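You operate a simulated robot arm through the tools that you are given. There is no shell and no other tool.

Carry out the task below with a simulated robot arm. There is one attempt and no reset: what you move stays moved.

TASK
Strap the soft carton at 120 under the blue and green edge guards.
Fine: Lift each guard along its own top edge till it hangs in line with the slot, before the strap goes round. Carry the strap clip over the carton into the brass slot, let go, press start, then put the clip back in the grey rest. One tight, sound strap. The machine stays on, at rest. Keep hands and goods off strap, slot and clip while it draws. Crush, scorch, knock over or drop nothing.

It is judged by the outcome, as a careful person would: the job done as asked, and still so three seconds after it is handed in. It fails if anything else is knocked over, pushed out of place, dropped, spilled or broken.

THE ROBOT
A 6-joint arm with a fingered hand, fixed in place. Base frame: the origin is at the foot of the arm, x ahead of it, y to its left, z up; the work surface is at about z = 700. Lengths are in mm, angles in degrees, forces in N, time in s.
With the tool pointing down near the work surface it reaches from about 140 to 840 mm from the base axis. Its first joint turns from -166.0 to 166.0 degrees. Payload 5 kg.
The TCP is the grasp point between the finger pads, 37 mm short of the fingertips. In the tool frame z runs along the fingers and y along their closing line. The gripper opens to 124 mm. The gripper's body begins 43 mm behind the TCP. The gripper is a hand of 3 fingers: y runs from the thumb to the fingers, the wrist lies at [-21, -125, -215] in the tool frame, and closing takes about 1.5 s.
Orientation is told as [roll, pitch, yaw] about the base's x, y, z axes, in that order, counted from this pose: with the fingers straight down and the wrist toward the robot, the tool's x, y and z point along [0, 1, 0], [1, 0, 0] and [0, 0, -1] of the base frame.

THE INTERFACE
- The arm moves only by the tool apply_moves. Its argument "targets" is one flat list of numbers, 6 for each row, row after row: the shift along the tool's x, y, z in units of 200 mm (1.0 is 200 mm), then the turn, a rotation vector about the tool's x, y, z in units of 180 degrees (1.0 is 180 degrees). In form: [dx, dy, dz, wx, wy, wz, dx, dy, dz, wx, wy, wz, ...]. A call has 1 to 20 rows; each row is the pose to reach, as a shift and turn from the pose commanded when the call began, along the tool's axes at that moment. "hand" is the closure, from 0 (fully open) to 1 (shut), set as the call begins (left out, the last holds). A call with a number of a shift or a turn outside -1 to 1 is refused whole. Each row takes 0.2 s and may step no farther than 50 mm and 8.6 degrees from the row before; otherwise, or with a gripper value out of range, the whole call is refused. Where a pose cannot be reached the arm comes as near as it can. A force on the tool above 40 N (or 10 N above the force at the start of the call, whichever is more), or a blocked arm, ends the call early, and 0.2 s more pass. The fingers move at their own pace (about 72 mm/s each) and stop on an object; they squeeze with about 25 N. The grip force told is the motor's: it shows also when the fingers shut on nothing. Time passes only in rows, and 0.2 s behind the last, so rows that repeat a pose let the fingers close. The reply holds the time, the measured pose of the TCP, the force on the tool along the base axes, the opening and the grip force, in the units named above and with some noise, with the torque about the TCP (base axes, N m) and any sound that the robot's microphone picked up.
- Cameras (640 x 400 px; columns grow to the right, rows downward): "scene" is fixed at [221.8, 649.8, 1501.2]; the picture's right is [-0.99, -0.10, 0.00], its down [-0.05, 0.48, -0.88] and it looks along [0.09, -0.87, -0.48] (base axes); focal length 357 px, centre (320, 200). "wrist" rides on the gripper at [72, -104, -154] in the tool frame; the picture's right is [-0.83, 0.26, -0.49], its down [-0.51, -0.72, 0.47] and it looks along [-0.23, 0.64, 0.73] (tool axes); focal length 243 px, centre (320, 200). There is no depth. A picture from a camera that has moved, and an enlarged one, comes with that camera's place and axes in the base frame and with its lens.
- get_image(camera): a new picture of that camera. No time passes.
- curl_fingers(index, middle, thumb_bend, thumb_turn): sets how far each is bent, from 0 (flat) to 1 (curled in); at 0.3 the hand is open as for a grip, at 0.7 the pads meet at the TCP. One left out holds its place. A second passes; each finger stops where it meets its share of the squeeze, and holds until it gets a number again. A gripper value or a shape takes the hand back. It gives what a move gives, with no picture; readings hold the bend of each and the force on the fingers (four entries, about 0 where the hand has none), thumb and palm. thumb_turn goes from beside the hand (0) to across from the fingers (1), as for a grip.
- preshape(shape): the hand has 3 fingers and takes this shape, open, in about a second: jaw (thumb against the fingers, like two jaws); tri (thumb and two fingers); tip (a fingertip pinch); poke (one finger out to press); point (the index stretched); flat (the hand flat); cup (the hand cupped); fist (a fist). The gripper value then closes the fingers along that shape, each until it touches; the sizes above hold for jaw. It gives what a move gives, with no picture.
- close_up(camera, box): a new picture of the part [left, top, right, bottom] of that camera's present view, enlarged. No time passes.
- close_job(): hands the job in; it is judged then, once.

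Places have to be worked out from the pictures, the camera data and where the tool is seen. Open the gripper and draw the arm clear of the work before you hand the job in, unless the task says otherwise.

The tools are called by a JSON object that holds its "op" and its "data". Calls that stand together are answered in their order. apply_moves: Moves the arm, as the interface text tells. Its arguments: {"type":"object","properties":{"targets":{"type":"array"},"hand":{"type":"number"}},"required":["targets"]} The other tools are called the same way: preshape (shape) gives the hand a shape; curl_fingers (index, middle, thumb_bend, thumb_turn) moves the fingers one by one; get_image (camera) takes a picture; close_up (camera, box) takes an enlarged picture of a part of a camera's view; close_job () hands the job in.

At the start:

```text
clock: 0.0
eef_pos: [481.8, -568.4, 1147.3]
ee_rot: [0.0, 0.0, 0.1]
wrist_force: [-0.2, 0.3, 0.2]
wrist_torque: [-0.01, -0.01, -0.04]
width: 123.6
grip_force: 0.1
shape: jaw
bend: [0.3, 0.3, 0.3, 0.98]
finger forces: [0.0, 0.0, 0.1, 0.1, 0.0, 0.1]
```

scene: 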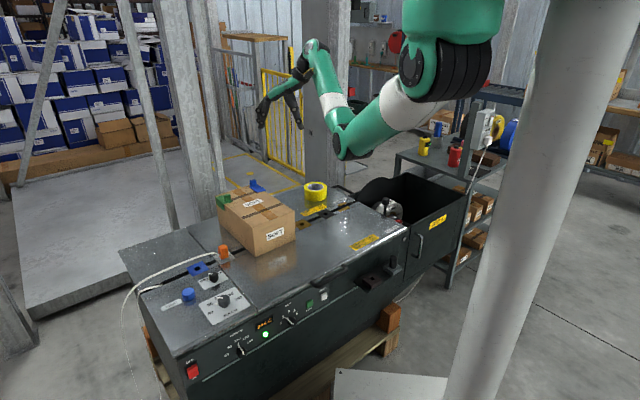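
wrist: 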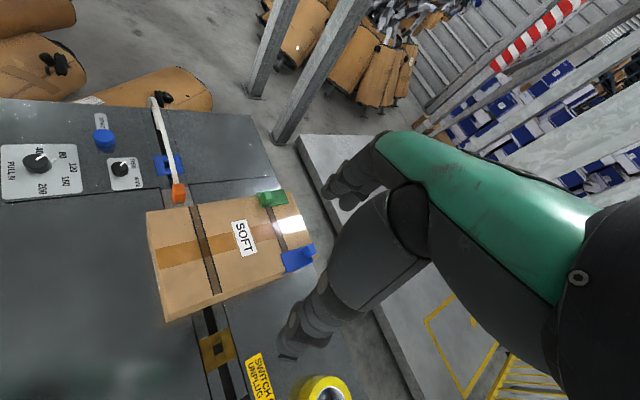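

I'll start by looking closely at the machine, the carton and the controls.

{"op": "close_up", "data": {"camera": "scene", "box": [180, 170, 340, 270]}}

{"op": "close_up", "data": {"camera": "scene", "box": [120, 230, 280, 330]}}

{"op": "close_up", "data": {"camera": "scene", "box": [160, 290, 340, 400]}}

{"op": "close_up", "data": {"camera": "wrist", "box": [120, 150, 360, 300]}}

{"op": "close_up", "data": {"camera": "wrist", "box": [0, 80, 240, 230]}}

{"op": "close_up", "data": {"camera": "wrist", "box": [130, 270, 370, 400]}}

```text
4.00 times, centred on (260, 220) of scene
camera zoom: at [221.8, 649.8, 1501.2], right [-0.99, -0.1, 0.0], down [-0.05, 0.48, -0.88], along [0.09, -0.87, -0.48], focal length 1428 px, centre (560, 120)
```

zoom: 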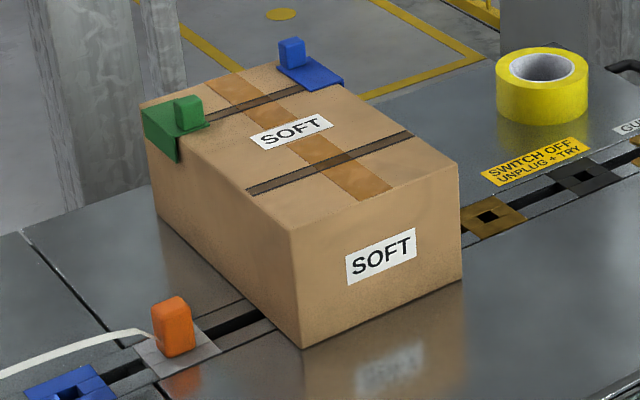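

```text
4.00 times, centred on (200, 280) of scene
camera zoom: at [221.8, 649.8, 1501.2], right [-0.99, -0.1, 0.0], down [-0.05, 0.48, -0.88], along [0.09, -0.87, -0.48], focal length 1428 px, centre (800, -120)
```

zoom: 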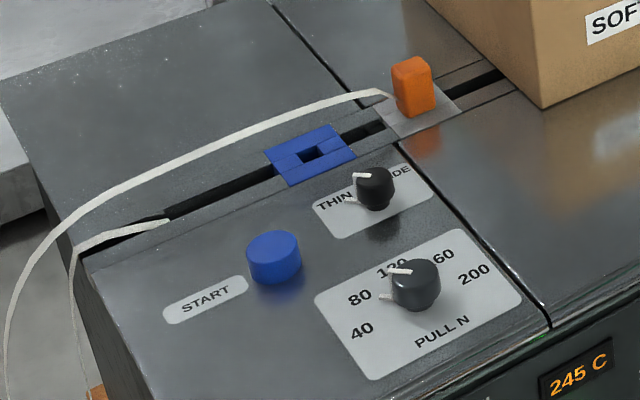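

```text
3.56 times, centred on (250, 345) of scene
camera zoom: at [221.8, 649.8, 1501.2], right [-0.99, -0.1, 0.0], down [-0.05, 0.48, -0.88], along [0.09, -0.87, -0.48], focal length 1269 px, centre (569, -316)
```

zoom: 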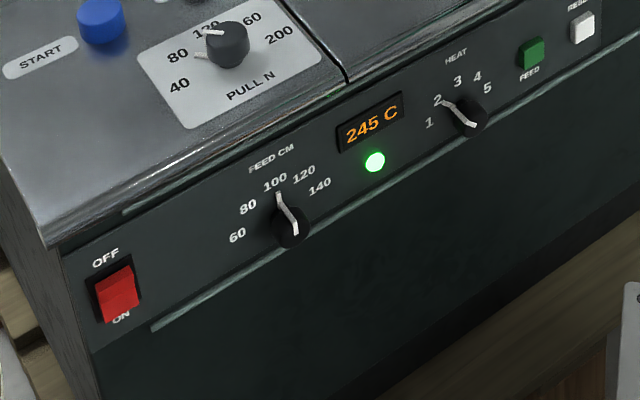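

```text
2.67 times, centred on (240, 225) of wrist
camera zoom: at [378.2, -494.5, 1300.8], right [0.26, -0.83, 0.49], down [-0.72, -0.51, -0.47], along [0.64, -0.23, -0.73], focal length 647 px, centre (533, 133)
```

zoom: 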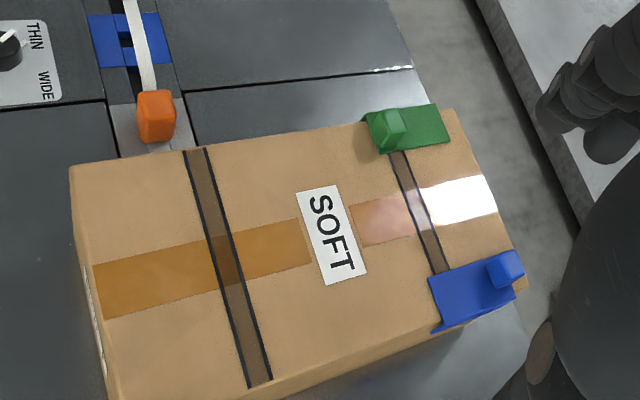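

```text
2.67 times, centred on (120, 155) of wrist
camera zoom: at [378.2, -494.5, 1300.8], right [0.26, -0.83, 0.49], down [-0.72, -0.51, -0.47], along [0.64, -0.23, -0.73], focal length 647 px, centre (853, 320)
```

zoom: 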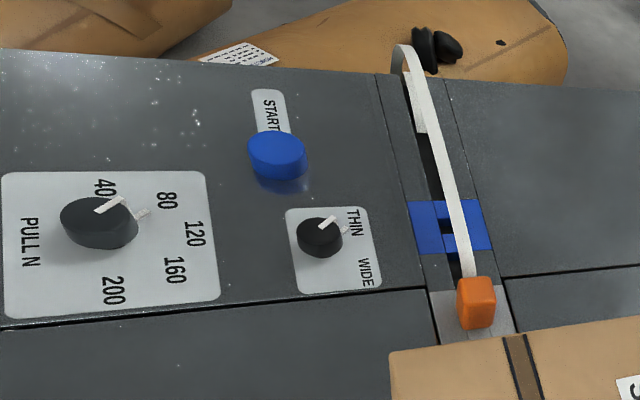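

```text
2.67 times, centred on (250, 335) of wrist
camera zoom: at [378.2, -494.5, 1300.8], right [0.26, -0.83, 0.49], down [-0.72, -0.51, -0.47], along [0.64, -0.23, -0.73], focal length 647 px, centre (507, -160)
```

zoom: 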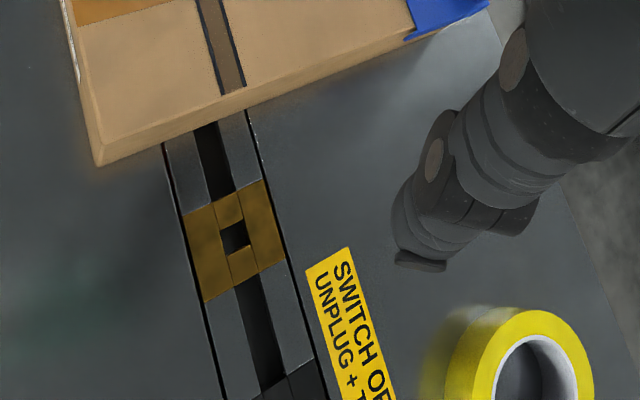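

The machine is turned about 45° to the base: the brass slot is near (423,-590) and the clip's rest near (670,-343), with the surface at z≈700. I'll look at the dials, labels and remaining parts before moving anything.

{"op": "close_up", "data": {"camera": "scene", "box": [196, 255, 260, 315]}}

{"op": "close_up", "data": {"camera": "wrist", "box": [0, 110, 150, 210]}}

{"op": "close_up", "data": {"camera": "scene", "box": [280, 180, 440, 280]}}

{"op": "close_up", "data": {"camera": "scene", "box": [260, 280, 350, 340]}}

{"op": "close_up", "data": {"camera": "scene", "box": [400, 90, 560, 190]}}

{"op": "close_up", "data": {"camera": "scene", "box": [180, 320, 260, 380]}}

{"op": "close_up", "data": {"camera": "scene", "box": [230, 30, 330, 140]}}

{"op": "close_up", "data": {"camera": "scene", "box": [300, 330, 480, 400]}}

```text
6.67 times, centred on (228, 285) of scene
camera zoom: at [221.8, 649.8, 1501.2], right [-0.99, -0.1, 0.0], down [-0.05, 0.48, -0.88], along [0.09, -0.87, -0.48], focal length 2380 px, centre (933, -367)
```

zoom: 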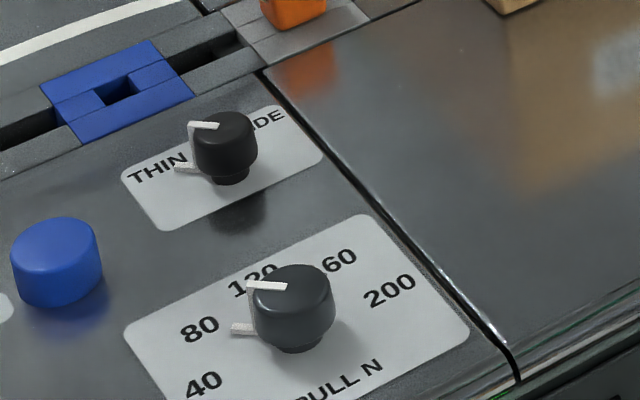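

```text
4.00 times, centred on (75, 160) of wrist
camera zoom: at [378.2, -494.5, 1300.8], right [0.26, -0.83, 0.49], down [-0.72, -0.51, -0.47], along [0.64, -0.23, -0.73], focal length 970 px, centre (1300, 360)
```

zoom: 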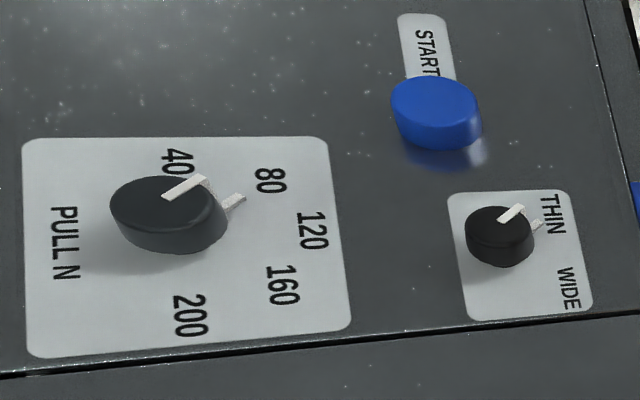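

```text
4.00 times, centred on (360, 230) of scene
camera zoom: at [221.8, 649.8, 1501.2], right [-0.99, -0.1, 0.0], down [-0.05, 0.48, -0.88], along [0.09, -0.87, -0.48], focal length 1428 px, centre (160, 80)
```

zoom: 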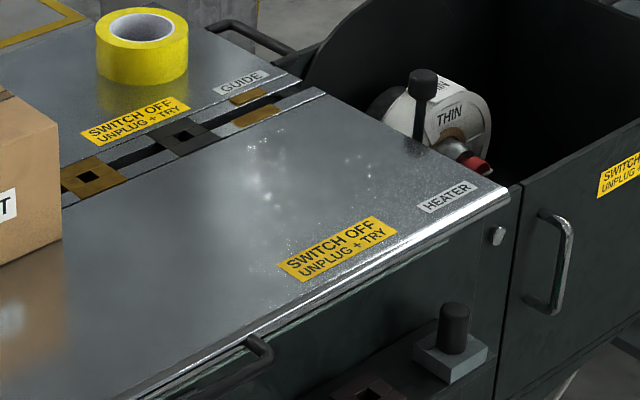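

```text
6.67 times, centred on (305, 310) of scene
camera zoom: at [221.8, 649.8, 1501.2], right [-0.99, -0.1, 0.0], down [-0.05, 0.48, -0.88], along [0.09, -0.87, -0.48], focal length 2380 px, centre (420, -533)
```

zoom: 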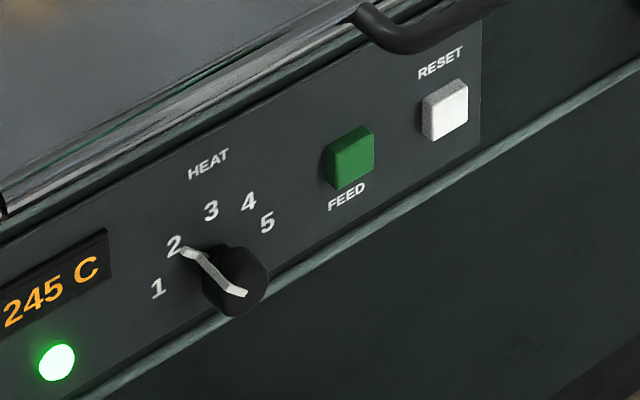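

```text
4.00 times, centred on (480, 140) of scene
camera zoom: at [221.8, 649.8, 1501.2], right [-0.99, -0.1, 0.0], down [-0.05, 0.48, -0.88], along [0.09, -0.87, -0.48], focal length 1428 px, centre (-320, 440)
```

zoom: 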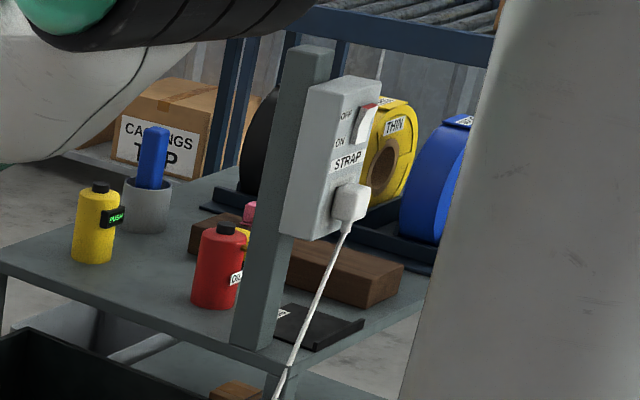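

```text
6.67 times, centred on (220, 350) of scene
camera zoom: at [221.8, 649.8, 1501.2], right [-0.99, -0.1, 0.0], down [-0.05, 0.48, -0.88], along [0.09, -0.87, -0.48], focal length 2380 px, centre (987, -800)
```

zoom: 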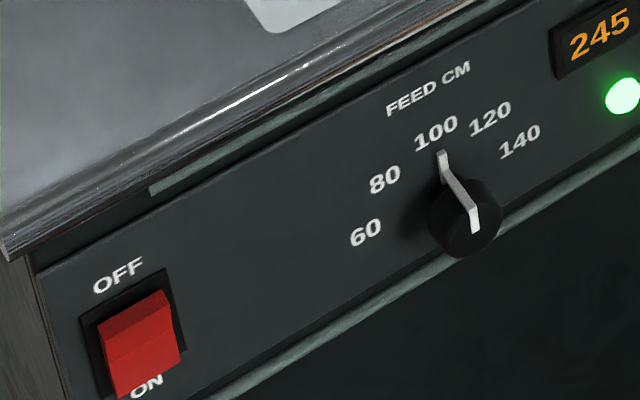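

```text
3.64 times, centred on (280, 85) of scene
camera zoom: at [221.8, 649.8, 1501.2], right [-0.99, -0.1, 0.0], down [-0.05, 0.48, -0.88], along [0.09, -0.87, -0.48], focal length 1298 px, centre (466, 618)
```

zoom: 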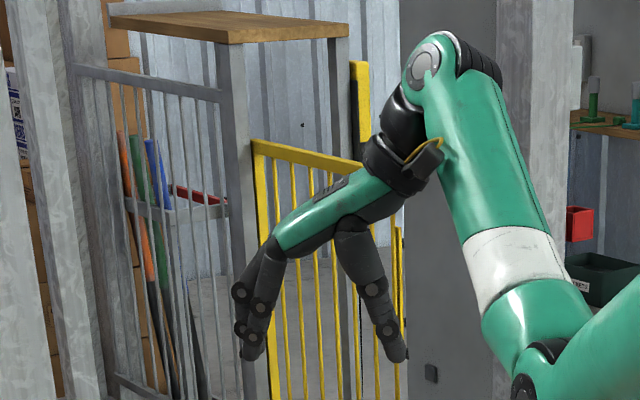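

```text
3.56 times, centred on (390, 365) of scene
camera zoom: at [221.8, 649.8, 1501.2], right [-0.99, -0.1, 0.0], down [-0.05, 0.48, -0.88], along [0.09, -0.87, -0.48], focal length 1269 px, centre (71, -387)
```

zoom: 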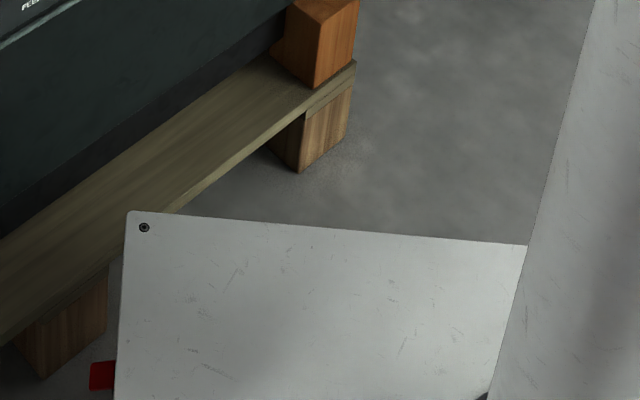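

The PULL pointer looks to be at 80, the coil loaded is THIN and the selector is at THIN. Next I'll look at the guards, the clip and the dial at higher zoom to fix their positions.

{"op": "close_up", "data": {"camera": "scene", "box": [210, 175, 274, 215]}}

{"op": "close_up", "data": {"camera": "wrist", "box": [245, 180, 325, 230]}}

{"op": "close_up", "data": {"camera": "wrist", "box": [250, 225, 330, 275]}}

{"op": "close_up", "data": {"camera": "scene", "box": [190, 235, 254, 275]}}

{"op": "close_up", "data": {"camera": "wrist", "box": [140, 145, 220, 215]}}

{"op": "close_up", "data": {"camera": "scene", "box": [285, 205, 365, 255]}}

{"op": "close_up", "data": {"camera": "scene", "box": [110, 230, 210, 330]}}

```text
10.00 times, centred on (242, 195) of scene
camera zoom: at [221.8, 649.8, 1501.2], right [-0.99, -0.1, 0.0], down [-0.05, 0.48, -0.88], along [0.09, -0.87, -0.48], focal length 3570 px, centre (1100, 250)
```

zoom: 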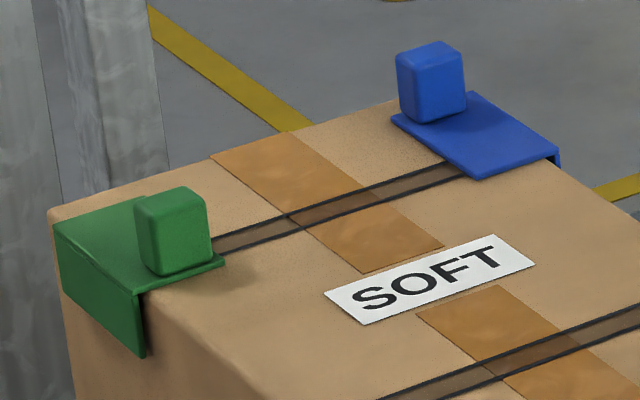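

```text
8.00 times, centred on (285, 205) of wrist
camera zoom: at [378.2, -494.5, 1300.8], right [0.26, -0.83, 0.49], down [-0.72, -0.51, -0.47], along [0.64, -0.23, -0.73], focal length 1941 px, centre (600, 160)
```

zoom: 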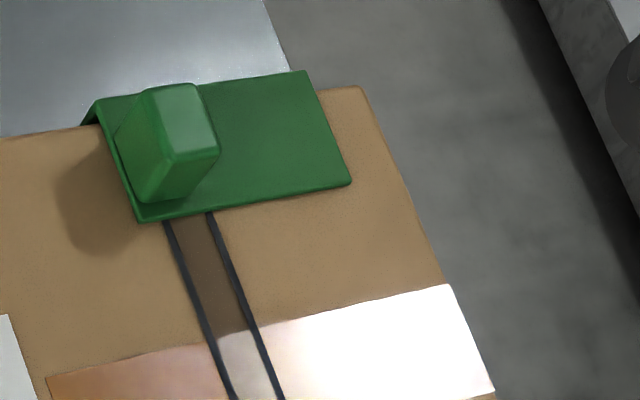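

```text
8.00 times, centred on (290, 250) of wrist
camera zoom: at [378.2, -494.5, 1300.8], right [0.26, -0.83, 0.49], down [-0.72, -0.51, -0.47], along [0.64, -0.23, -0.73], focal length 1941 px, centre (560, -200)
```

zoom: 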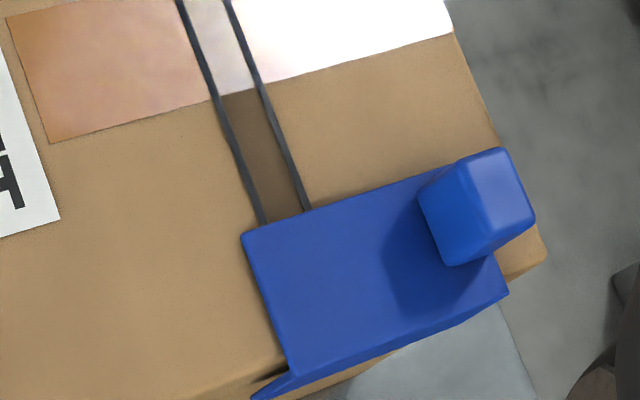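

```text
10.00 times, centred on (222, 255) of scene
camera zoom: at [221.8, 649.8, 1501.2], right [-0.99, -0.1, 0.0], down [-0.05, 0.48, -0.88], along [0.09, -0.87, -0.48], focal length 3570 px, centre (1300, -350)
```

zoom: 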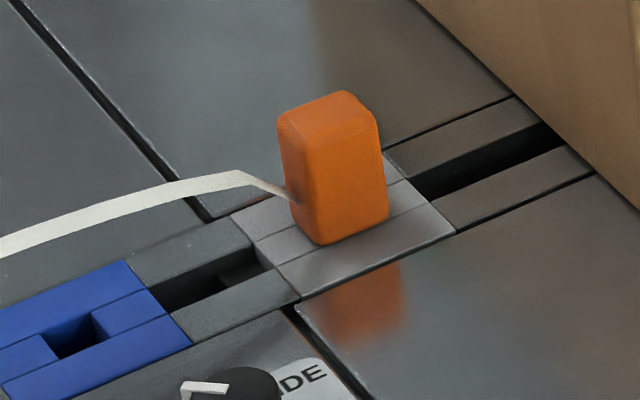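

```text
5.71 times, centred on (180, 180) of wrist
camera zoom: at [378.2, -494.5, 1300.8], right [0.26, -0.83, 0.49], down [-0.72, -0.51, -0.47], along [0.64, -0.23, -0.73], focal length 1386 px, centre (1120, 314)
```

zoom: 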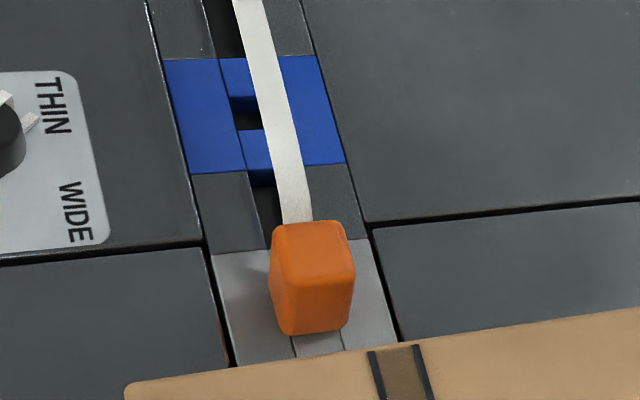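

```text
8.00 times, centred on (325, 230) of scene
camera zoom: at [221.8, 649.8, 1501.2], right [-0.99, -0.1, 0.0], down [-0.05, 0.48, -0.88], along [0.09, -0.87, -0.48], focal length 2856 px, centre (280, -40)
```

zoom: 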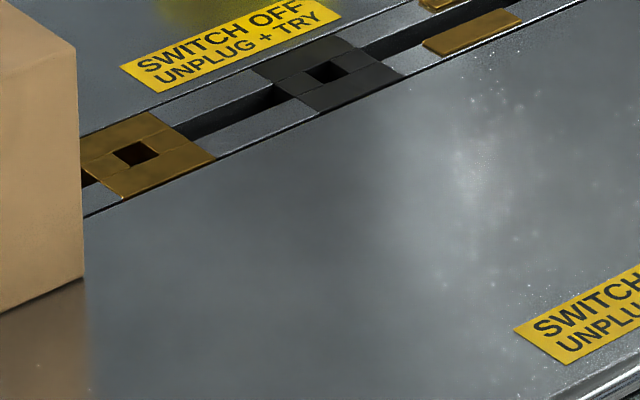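

```text
4.00 times, centred on (160, 280) of scene
camera zoom: at [221.8, 649.8, 1501.2], right [-0.99, -0.1, 0.0], down [-0.05, 0.48, -0.88], along [0.09, -0.87, -0.48], focal length 1428 px, centre (960, -120)
```

zoom: 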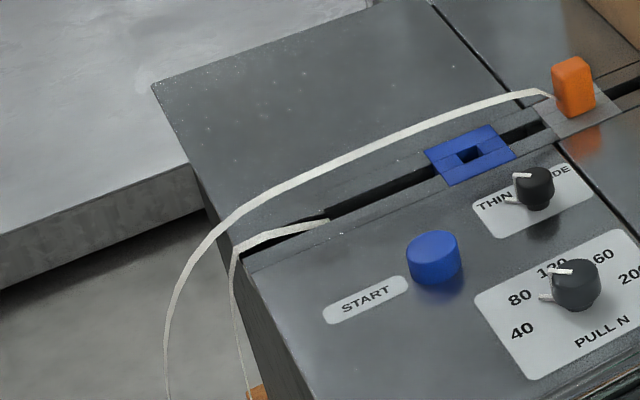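

The carton is about 180×300 mm with its top near z≈828. The slot line crosses it about 70 mm from its front face, and both guards sit about 170 mm behind that line with a gripping nub near z≈860. The PULL dial is near (590,-115) pointing at 80, and 120 is 45° clockwise, so I'll travel toward the dial at a safe height.

{"op": "apply_moves", "data": {"targets": [0.23, 0.05, 0, 0, 0, 0, 0.46, 0.1, 0, 0, 0, 0, 0.69, 0.15, 0, 0, 0, 0, 0.92, 0.2, 0, 0, 0, 0]}}

```text
clock: 1.0
eef_pos: [521.2, -383.8, 1146.9]
ee_rot: [0.0, 0.0, 0.0]
wrist_force: [0.3, -0.3, 0.0]
wrist_torque: [0.03, -0.01, -0.01]
width: 123.3
grip_force: 0.1
shape: jaw
bend: [0.3, 0.3, 0.3, 0.98]
finger forces: [0.0, 0.0, 0.1, 0.1, 0.0, 0.0]
```

The move tracked well, so I'll carry on toward the dial.

{"op": "apply_moves", "data": {"targets": [0.22, 0.05, 0, 0, 0, 0, 0.44, 0.1, 0.0, 0, 0, 0, 0.66, 0.15, 0.05, 0, 0, 0, 0.88, 0.2, 0.1, 0, 0, 0]}}

{"op": "get_image", "data": {"camera": "scene"}}

{"op": "get_image", "data": {"camera": "wrist"}}

```text
clock: 2.0
eef_pos: [562.1, -207.1, 1128.6]
ee_rot: [-0.1, -0.1, -0.2]
wrist_force: [-0.4, -0.9, -0.7]
wrist_torque: [0.01, 0.0, 0.0]
width: 123.8
grip_force: 0.1
shape: jaw
bend: [0.3, 0.3, 0.3, 0.97]
finger forces: [0.0, 0.0, 0.0, 0.1, 0.0, 0.0]
out of reach, approached as far as the arm can: row 2, 3
```

```text
taken
```

scene: 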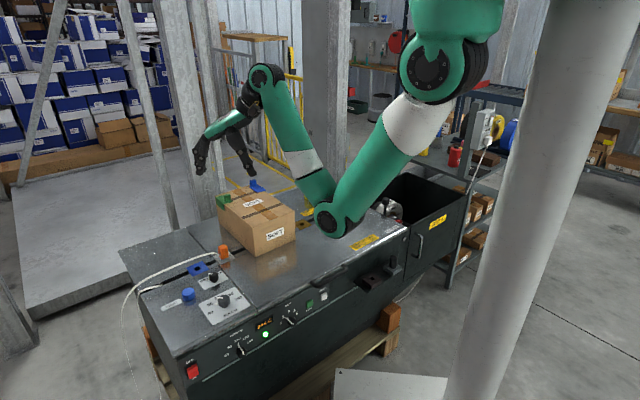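

```text
taken
camera wrist: at [459.0, -134.6, 1281.2], right [0.26, -0.83, 0.49], down [-0.72, -0.51, -0.47], along [0.64, -0.23, -0.73], focal length 243 px, centre (320, 200)
```

wrist: 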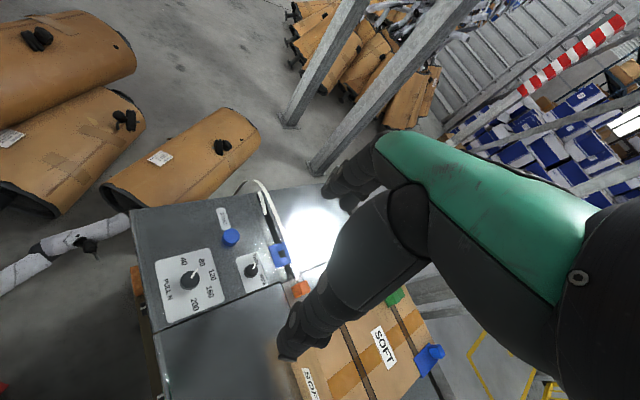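

The hand now hovers at (562,-207,1129). The solver flagged two rows as hard to reach, but the end pose came out right. I'll move over the dial and lower to z≈950.

{"op": "apply_moves", "data": {"targets": [0.093, 0.028, 0.178, 0, 0, 0, 0.186, 0.056, 0.356, 0, 0, 0, 0.279, 0.084, 0.534, 0, 0, 0, 0.372, 0.112, 0.712, 0, 0, 0, 0.463, 0.14, 0.89, 0, 0, 0]}}

{"op": "get_image", "data": {"camera": "scene"}}

{"op": "get_image", "data": {"camera": "wrist"}}

```text
clock: 3.2
eef_pos: [591.4, -113.3, 949.0]
ee_rot: [-0.1, 0.0, 0.0]
wrist_force: [0.5, -0.8, 0.5]
wrist_torque: [0.02, -0.01, 0.0]
width: 124.0
grip_force: 0.0
shape: jaw
bend: [0.3, 0.3, 0.3, 0.97]
finger forces: [0.0, 0.0, 0.1, 0.2, 0.0, 0.0]
```

```text
taken
```

scene: 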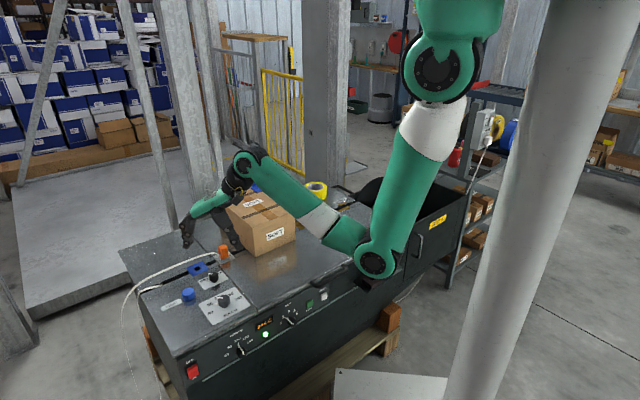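

```text
taken
camera wrist: at [487.0, -40.3, 1102.7], right [0.26, -0.83, 0.49], down [-0.72, -0.51, -0.47], along [0.64, -0.23, -0.73], focal length 243 px, centre (320, 200)
```

wrist: 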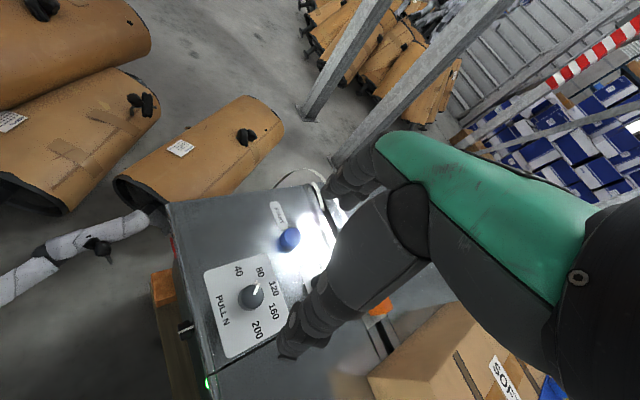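

The hand is over the control plate. I'll zoom in to refine the dial's centre and pointer.

{"op": "close_up", "data": {"camera": "wrist", "box": [190, 230, 310, 365]}}

{"op": "close_up", "data": {"camera": "wrist", "box": [210, 180, 370, 280]}}

{"op": "close_up", "data": {"camera": "scene", "box": [160, 170, 260, 270]}}

```text
2.96 times, centred on (250, 298) of wrist
camera zoom: at [487.0, -40.3, 1102.7], right [0.26, -0.83, 0.49], down [-0.72, -0.51, -0.47], along [0.64, -0.23, -0.73], focal length 719 px, centre (527, -89)
```

zoom: 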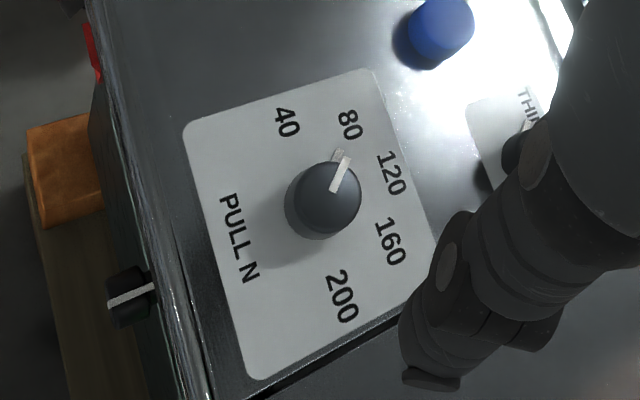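

```text
4.00 times, centred on (290, 230) of wrist
camera zoom: at [487.0, -40.3, 1102.7], right [0.26, -0.83, 0.49], down [-0.72, -0.51, -0.47], along [0.64, -0.23, -0.73], focal length 970 px, centre (440, 80)
```

zoom: 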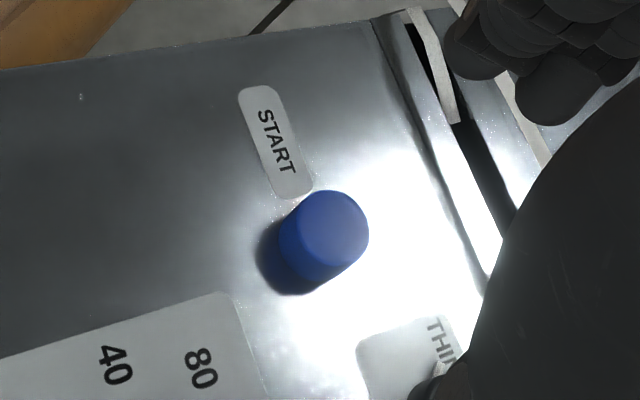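

```text
4.00 times, centred on (210, 220) of scene
camera zoom: at [221.8, 649.8, 1501.2], right [-0.99, -0.1, 0.0], down [-0.05, 0.48, -0.88], along [0.09, -0.87, -0.48], focal length 1428 px, centre (760, 120)
```

zoom: 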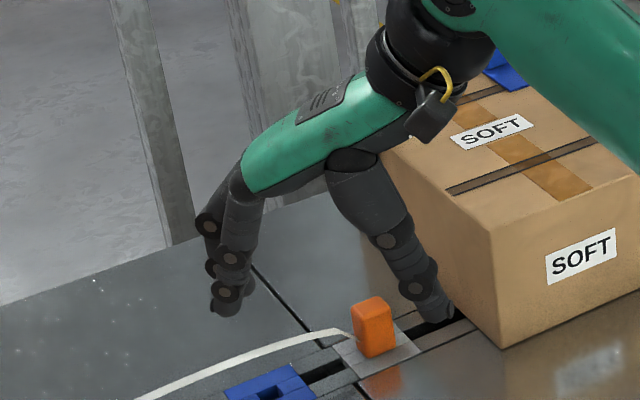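

The dial's centre comes out at about (589,-113.5), within 2 mm of the TCP, and the open fingers clear the button and the other knob. I'll lower around the knob to about z=752.

{"op": "apply_moves", "data": {"targets": [0, -0.01, 0.2, 0, 0, 0, 0, -0.01, 0.4, 0, 0, 0, 0, -0.01, 0.6, 0, 0, 0, 0, -0.01, 0.8, 0, 0, 0, 0, -0.01, 0.98, 0, 0, 0]}}

{"op": "close_up", "data": {"camera": "scene", "box": [160, 220, 288, 300]}}

{"op": "get_image", "data": {"camera": "wrist"}}

```text
clock: 4.4
eef_pos: [588.8, -115.6, 753.5]
ee_rot: [0.1, -0.1, 0.0]
wrist_force: [0.2, 0.9, -1.2]
wrist_torque: [-0.03, -0.01, 0.0]
width: 123.6
grip_force: 0.1
shape: jaw
bend: [0.3, 0.3, 0.3, 0.97]
finger forces: [0.1, 0.1, 0.0, 0.0, 0.0, 0.0]
```

```text
5.00 times, centred on (224, 260) of scene
camera zoom: at [221.8, 649.8, 1501.2], right [-0.99, -0.1, 0.0], down [-0.05, 0.48, -0.88], along [0.09, -0.87, -0.48], focal length 1785 px, centre (800, -100)
```

zoom: 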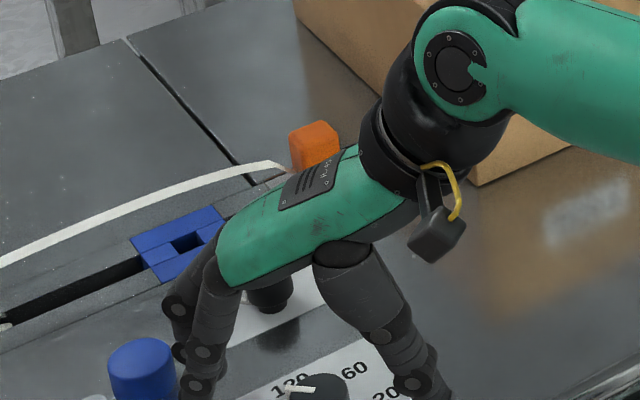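

```text
taken
camera wrist: at [484.6, -41.9, 907.3], right [0.26, -0.83, 0.49], down [-0.72, -0.51, -0.47], along [0.64, -0.23, -0.73], focal length 243 px, centre (320, 200)
```

wrist: 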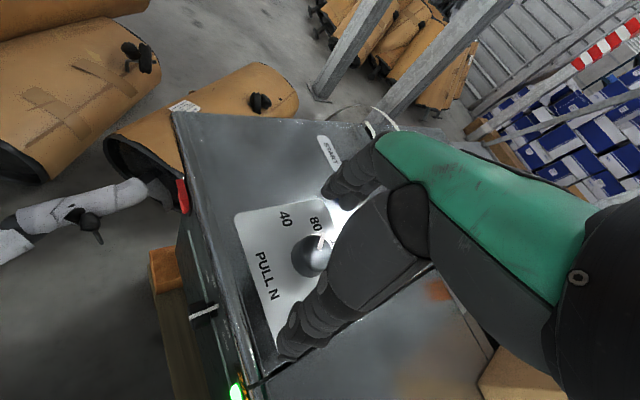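

The fingers straddle the knob. I'll zoom in to check the centring before closing.

{"op": "close_up", "data": {"camera": "wrist", "box": [256, 200, 384, 280]}}

{"op": "close_up", "data": {"camera": "scene", "box": [180, 270, 260, 320]}}

```text
5.00 times, centred on (320, 240) of wrist
camera zoom: at [484.6, -41.9, 907.3], right [0.26, -0.83, 0.49], down [-0.72, -0.51, -0.47], along [0.64, -0.23, -0.73], focal length 1213 px, centre (320, 0)
```

zoom: 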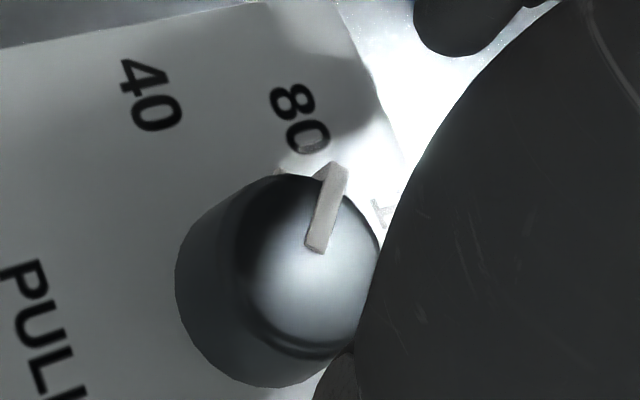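

```text
8.00 times, centred on (220, 295) of scene
camera zoom: at [221.8, 649.8, 1501.2], right [-0.99, -0.1, 0.0], down [-0.05, 0.48, -0.88], along [0.09, -0.87, -0.48], focal length 2856 px, centre (1120, -560)
```

zoom: 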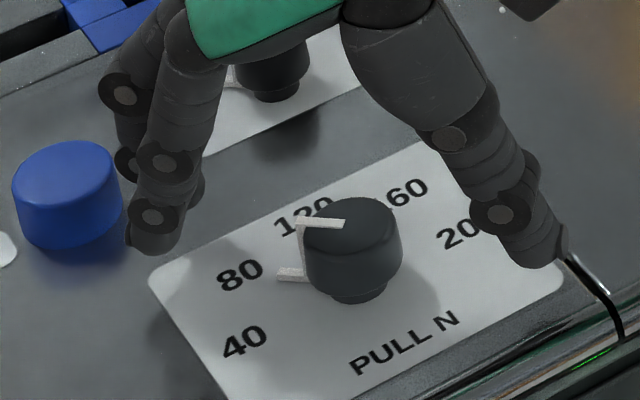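

The knob's top centre looks about 3 mm off toward (-x,+y), so I'll correct that, lower slightly and close halfway to watch the fingertips.

{"op": "apply_moves", "data": {"targets": [0.015, -0.012, 0.02, 0, 0, 0, 0.015, -0.012, 0.03, 0, 0, 0, 0.015, -0.012, 0.03, 0, 0, 0, 0.015, -0.012, 0.03, 0, 0, 0], "hand": 0.5}}

{"op": "close_up", "data": {"camera": "scene", "box": [180, 270, 260, 320]}}

{"op": "close_up", "data": {"camera": "wrist", "box": [256, 200, 384, 280]}}

```text
clock: 5.4
eef_pos: [585.3, -111.7, 747.5]
ee_rot: [0.0, 0.0, 0.1]
wrist_force: [-0.1, 0.0, 0.9]
wrist_torque: [-0.01, -0.01, 0.02]
width: 62.5
grip_force: 0.0
shape: jaw
bend: [0.74, 0.45, 0.69, 1.0]
finger forces: [0.0, 0.1, 0.0, 0.0, 0.0, 0.0]
```

```text
8.00 times, centred on (220, 295) of scene
camera zoom: at [221.8, 649.8, 1501.2], right [-0.99, -0.1, 0.0], down [-0.05, 0.48, -0.88], along [0.09, -0.87, -0.48], focal length 2856 px, centre (1120, -560)
```

zoom: 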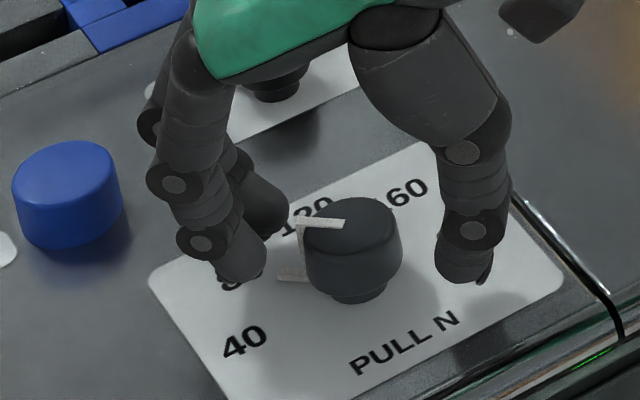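

```text
5.00 times, centred on (320, 240) of wrist
camera zoom: at [481.8, -38.9, 901.3], right [0.26, -0.83, 0.49], down [-0.72, -0.51, -0.47], along [0.64, -0.23, -0.73], focal length 1213 px, centre (320, 0)
```

zoom: 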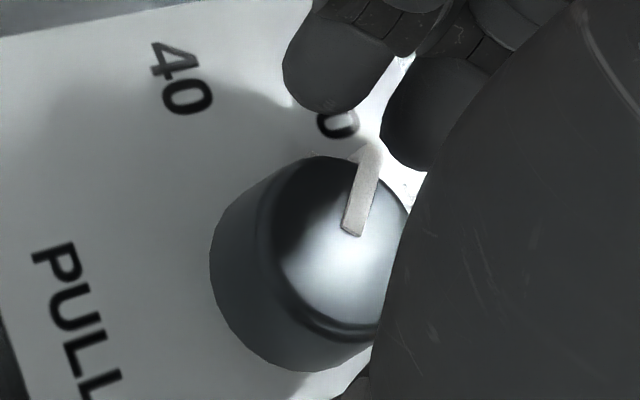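

The tips are at about z≈709, level with the knob body and well centred. I'll close on the knob now.

{"op": "apply_moves", "data": {"targets": [0, 0, 0, 0, 0, 0, 0, 0, 0, 0, 0, 0, 0, 0, 0, 0, 0, 0, 0, 0, 0, 0, 0, 0, 0, 0, 0, 0, 0, 0, 0, 0, 0, 0, 0, 0], "hand": 0.85}}

{"op": "close_up", "data": {"camera": "scene", "box": [180, 270, 260, 320]}}

{"op": "close_up", "data": {"camera": "wrist", "box": [256, 200, 384, 280]}}

```text
clock: 6.8
eef_pos: [585.9, -110.9, 747.3]
ee_rot: [0.0, 0.0, -0.1]
wrist_force: [0.0, -0.6, -1.7]
wrist_torque: [0.02, 0.0, -0.01]
width: 26.5
grip_force: 24.8
shape: jaw
bend: [0.73, 0.59, 0.74, 1.0]
finger forces: [13.8, 7.4, 0.1, 0.0, 22.3, 0.0]
```

```text
8.00 times, centred on (220, 295) of scene
camera zoom: at [221.8, 649.8, 1501.2], right [-0.99, -0.1, 0.0], down [-0.05, 0.48, -0.88], along [0.09, -0.87, -0.48], focal length 2856 px, centre (1120, -560)
```

zoom: 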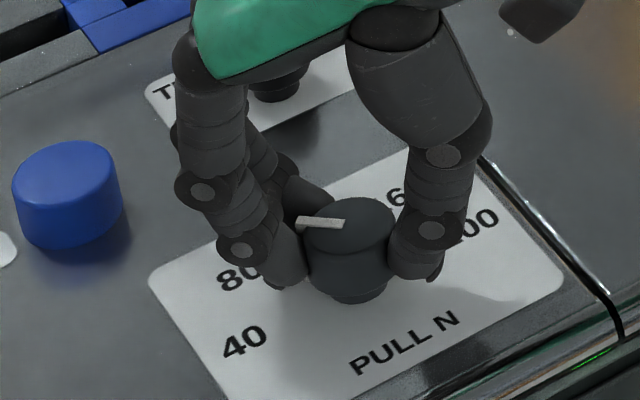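

```text
5.00 times, centred on (320, 240) of wrist
camera zoom: at [481.8, -38.9, 901.2], right [0.26, -0.83, 0.49], down [-0.72, -0.51, -0.47], along [0.64, -0.23, -0.73], focal length 1213 px, centre (320, 0)
```

zoom: 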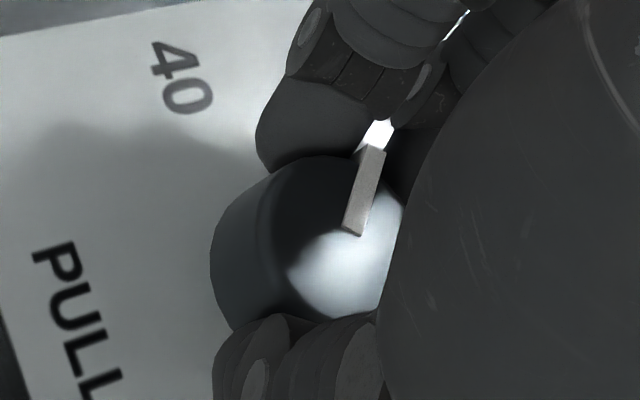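

The knob is held firmly, with about 22 N on the thumb. I'll turn 45° clockwise as seen from above.

{"op": "apply_moves", "data": {"targets": [0, 0, 0, 0, 0, 0.04167, 0, 0, 0, 0, 0, 0.08333, 0, 0, 0, 0, 0, 0.125, 0, 0, 0, 0, 0, 0.16667, 0, 0, 0, 0, 0, 0.20833, 0, 0, 0, 0, 0, 0.25, 0, 0, 0, 0, 0, 0.25]}}

{"op": "close_up", "data": {"camera": "scene", "box": [180, 270, 260, 320]}}

{"op": "close_up", "data": {"camera": "wrist", "box": [256, 200, 384, 280]}}

```text
clock: 8.4
eef_pos: [586.1, -111.4, 748.4]
ee_rot: [0.0, -0.1, -45.1]
wrist_force: [5.9, 2.9, -0.1]
wrist_torque: [0.0, -0.17, 0.05]
width: 26.3
grip_force: 24.9
shape: jaw
bend: [0.73, 0.59, 0.74, 1.0]
finger forces: [17.7, 7.1, 0.0, 0.1, 22.5, 0.0]
```

```text
8.00 times, centred on (220, 295) of scene
camera zoom: at [221.8, 649.8, 1501.2], right [-0.99, -0.1, 0.0], down [-0.05, 0.48, -0.88], along [0.09, -0.87, -0.48], focal length 2856 px, centre (1120, -560)
```

zoom: 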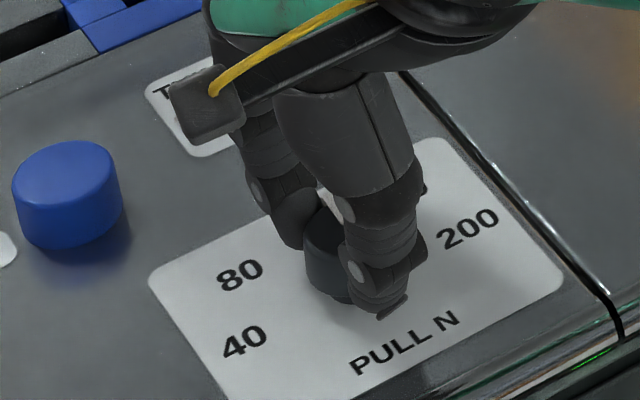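

```text
5.00 times, centred on (320, 240) of wrist
camera zoom: at [564.1, 13.8, 901.1], right [-0.4, -0.77, 0.49], down [-0.87, 0.15, -0.47], along [0.29, -0.62, -0.73], focal length 1213 px, centre (320, 0)
```

zoom: 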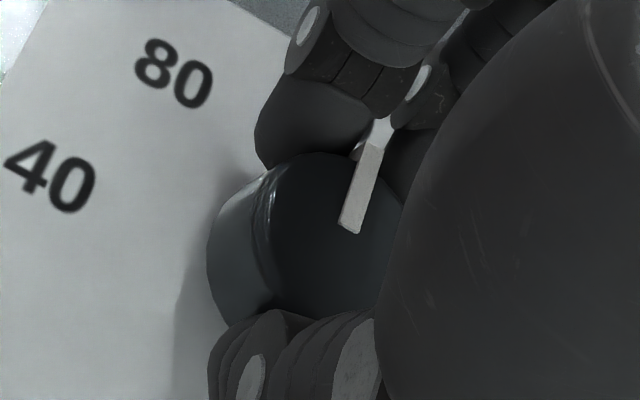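

The pointer turned with the hand and 120 should now be selected. I'll open, rise straight up and check the dial.

{"op": "apply_moves", "data": {"targets": [0, 0, 0, 0, 0, 0, 0, 0, 0, 0, 0, 0, 0, 0, 0, 0, 0, 0, 0, 0, -0.2, 0, 0, 0, 0, 0, -0.4, 0, 0, 0, 0, 0, -0.6, 0, 0, 0, 0, 0, -0.8, 0, 0, 0, 0, 0, -1.0, 0, 0, 0], "hand": 0.4}}

{"op": "get_image", "data": {"camera": "scene"}}

{"op": "close_up", "data": {"camera": "scene", "box": [180, 260, 276, 320]}}

{"op": "get_image", "data": {"camera": "wrist"}}

```text
clock: 10.2
eef_pos: [584.3, -112.4, 946.1]
ee_rot: [0.0, 0.2, -45.0]
wrist_force: [0.8, 0.4, 0.2]
wrist_torque: [0.01, 0.03, -0.03]
width: 74.1
grip_force: 0.0
shape: jaw
bend: [0.73, 0.41, 0.65, 1.0]
finger forces: [0.0, 0.0, 0.0, 0.1, 0.1, 0.1]
```

```text
taken
```

scene: 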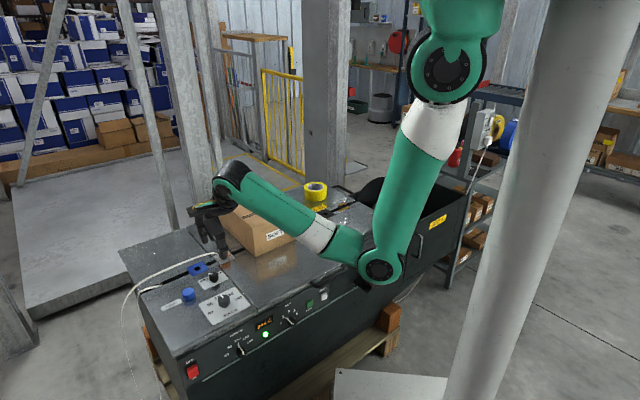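

```text
6.67 times, centred on (228, 290) of scene
camera zoom: at [221.8, 649.8, 1501.2], right [-0.99, -0.1, 0.0], down [-0.05, 0.48, -0.88], along [0.09, -0.87, -0.48], focal length 2380 px, centre (933, -400)
```

zoom: 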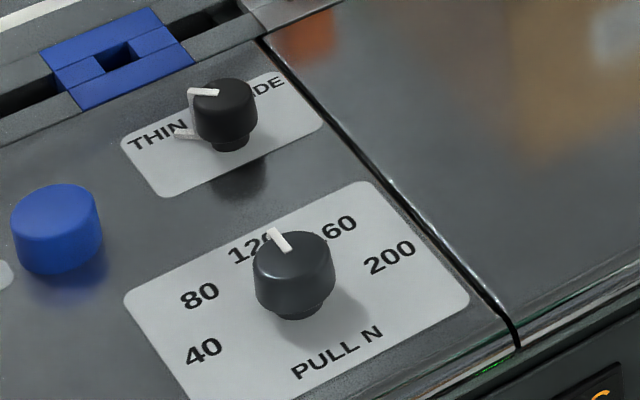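

```text
taken
camera wrist: at [563.1, 13.9, 1100.5], right [-0.4, -0.77, 0.49], down [-0.87, 0.15, -0.47], along [0.29, -0.62, -0.73], focal length 243 px, centre (320, 200)
```

wrist: 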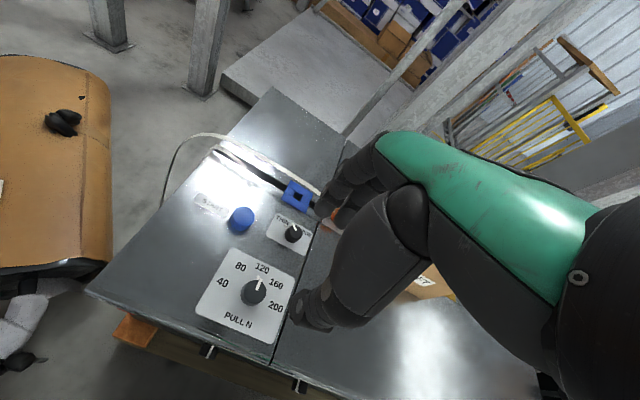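

The pointer now shows 120. Next I'll travel at height toward the green guard's nub, with the hand already at yaw −45° along the carton's long edges.

{"op": "close_up", "data": {"camera": "wrist", "box": [190, 235, 318, 345]}}

{"op": "apply_moves", "data": {"targets": [-0.1, 0.18, -0.03, 0, 0, 0, -0.2, 0.36, -0.06, 0, 0, 0, -0.3, 0.54, -0.09, 0, 0, 0, -0.4, 0.72, -0.12, 0, 0, 0, -0.5, 0.9, -0.15, 0, 0, 0]}}

```text
3.64 times, centred on (254, 290) of wrist
camera zoom: at [563.1, 13.9, 1100.5], right [-0.4, -0.77, 0.49], down [-0.87, 0.15, -0.47], along [0.29, -0.62, -0.73], focal length 882 px, centre (560, -127)
```

zoom: 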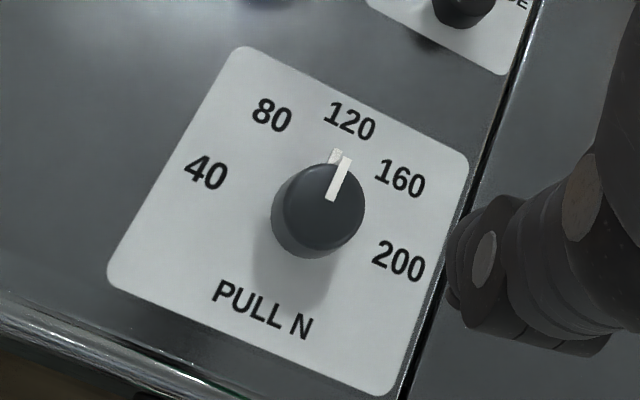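

```text
clock: 11.4
eef_pos: [642.5, -310.4, 976.8]
ee_rot: [0.0, -0.1, -45.1]
wrist_force: [0.1, 0.3, -0.3]
wrist_torque: [-0.01, 0.0, 0.01]
width: 74.0
grip_force: 0.1
shape: jaw
bend: [0.73, 0.41, 0.65, 1.0]
finger forces: [0.0, 0.1, 0.0, 0.1, 0.0, 0.1]
```

The close-up confirms the pointer is on 120. I'll continue to a point above the green nub.

{"op": "apply_moves", "data": {"targets": [-0.107, 0.186, 0.0, 0, 0, 0, -0.214, 0.372, 0.0, 0, 0, 0, -0.321, 0.558, 0, 0, 0, 0, -0.428, 0.744, 0, 0, 0, 0, -0.535, 0.93, 0, 0, 0, 0]}}

{"op": "get_image", "data": {"camera": "scene"}}

{"op": "get_image", "data": {"camera": "wrist"}}

```text
clock: 12.6
eef_pos: [699.1, -516.9, 977.1]
ee_rot: [0.0, -0.1, -45.0]
wrist_force: [-0.8, -0.8, -1.1]
wrist_torque: [-0.03, 0.0, -0.02]
width: 74.2
grip_force: 0.1
shape: jaw
bend: [0.73, 0.41, 0.65, 1.0]
finger forces: [0.0, 0.1, 0.0, 0.0, 0.1, 0.0]
```

```text
taken
```

scene: 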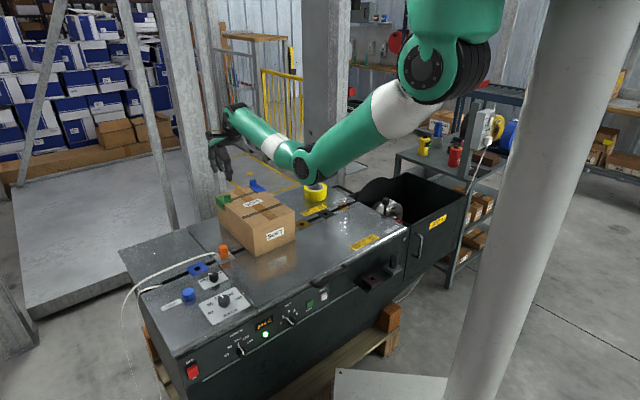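

```text
taken
camera wrist: at [677.0, -391.4, 1130.5], right [-0.4, -0.77, 0.49], down [-0.87, 0.15, -0.47], along [0.29, -0.62, -0.73], focal length 243 px, centre (320, 200)
```

wrist: 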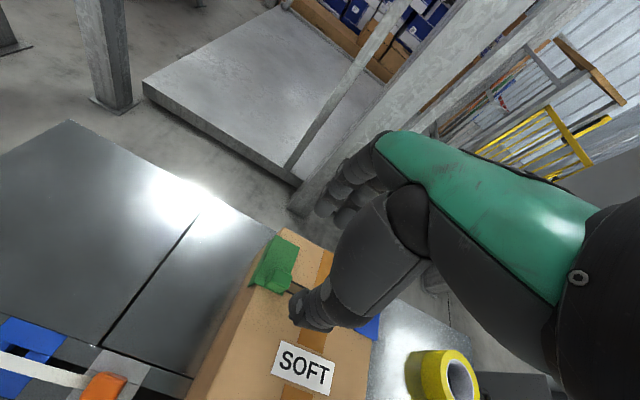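

Reach is fine here, and the pillar is far behind. I'll zoom on the green guard to align the grip.

{"op": "close_up", "data": {"camera": "wrist", "box": [226, 220, 346, 320]}}

{"op": "close_up", "data": {"camera": "scene", "box": [190, 120, 290, 220]}}

```text
4.00 times, centred on (286, 270) of wrist
camera zoom: at [677.0, -391.4, 1130.5], right [-0.4, -0.77, 0.49], down [-0.87, 0.15, -0.47], along [0.29, -0.62, -0.73], focal length 970 px, centre (456, -80)
```

zoom: 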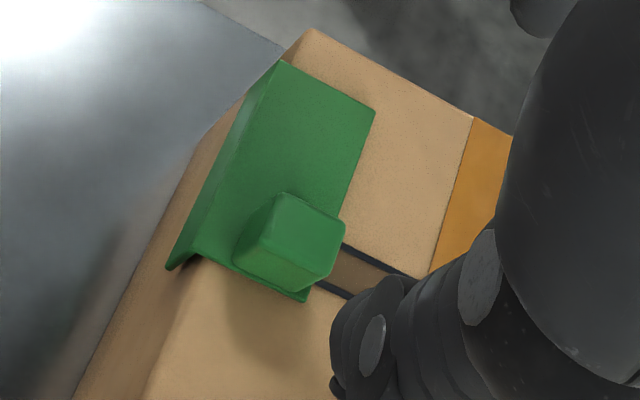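

```text
4.00 times, centred on (240, 170) of scene
camera zoom: at [221.8, 649.8, 1501.2], right [-0.99, -0.1, 0.0], down [-0.05, 0.48, -0.88], along [0.09, -0.87, -0.48], focal length 1428 px, centre (640, 320)
```

zoom: 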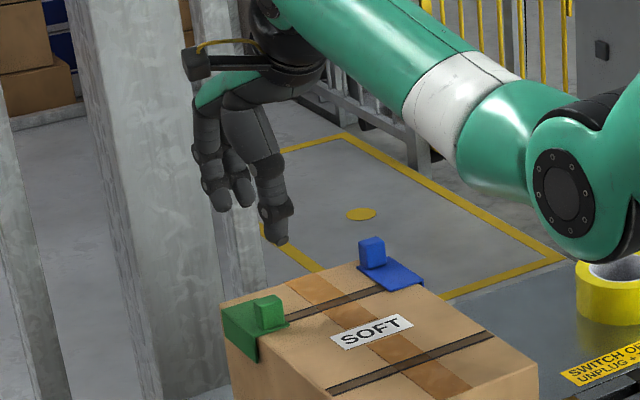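

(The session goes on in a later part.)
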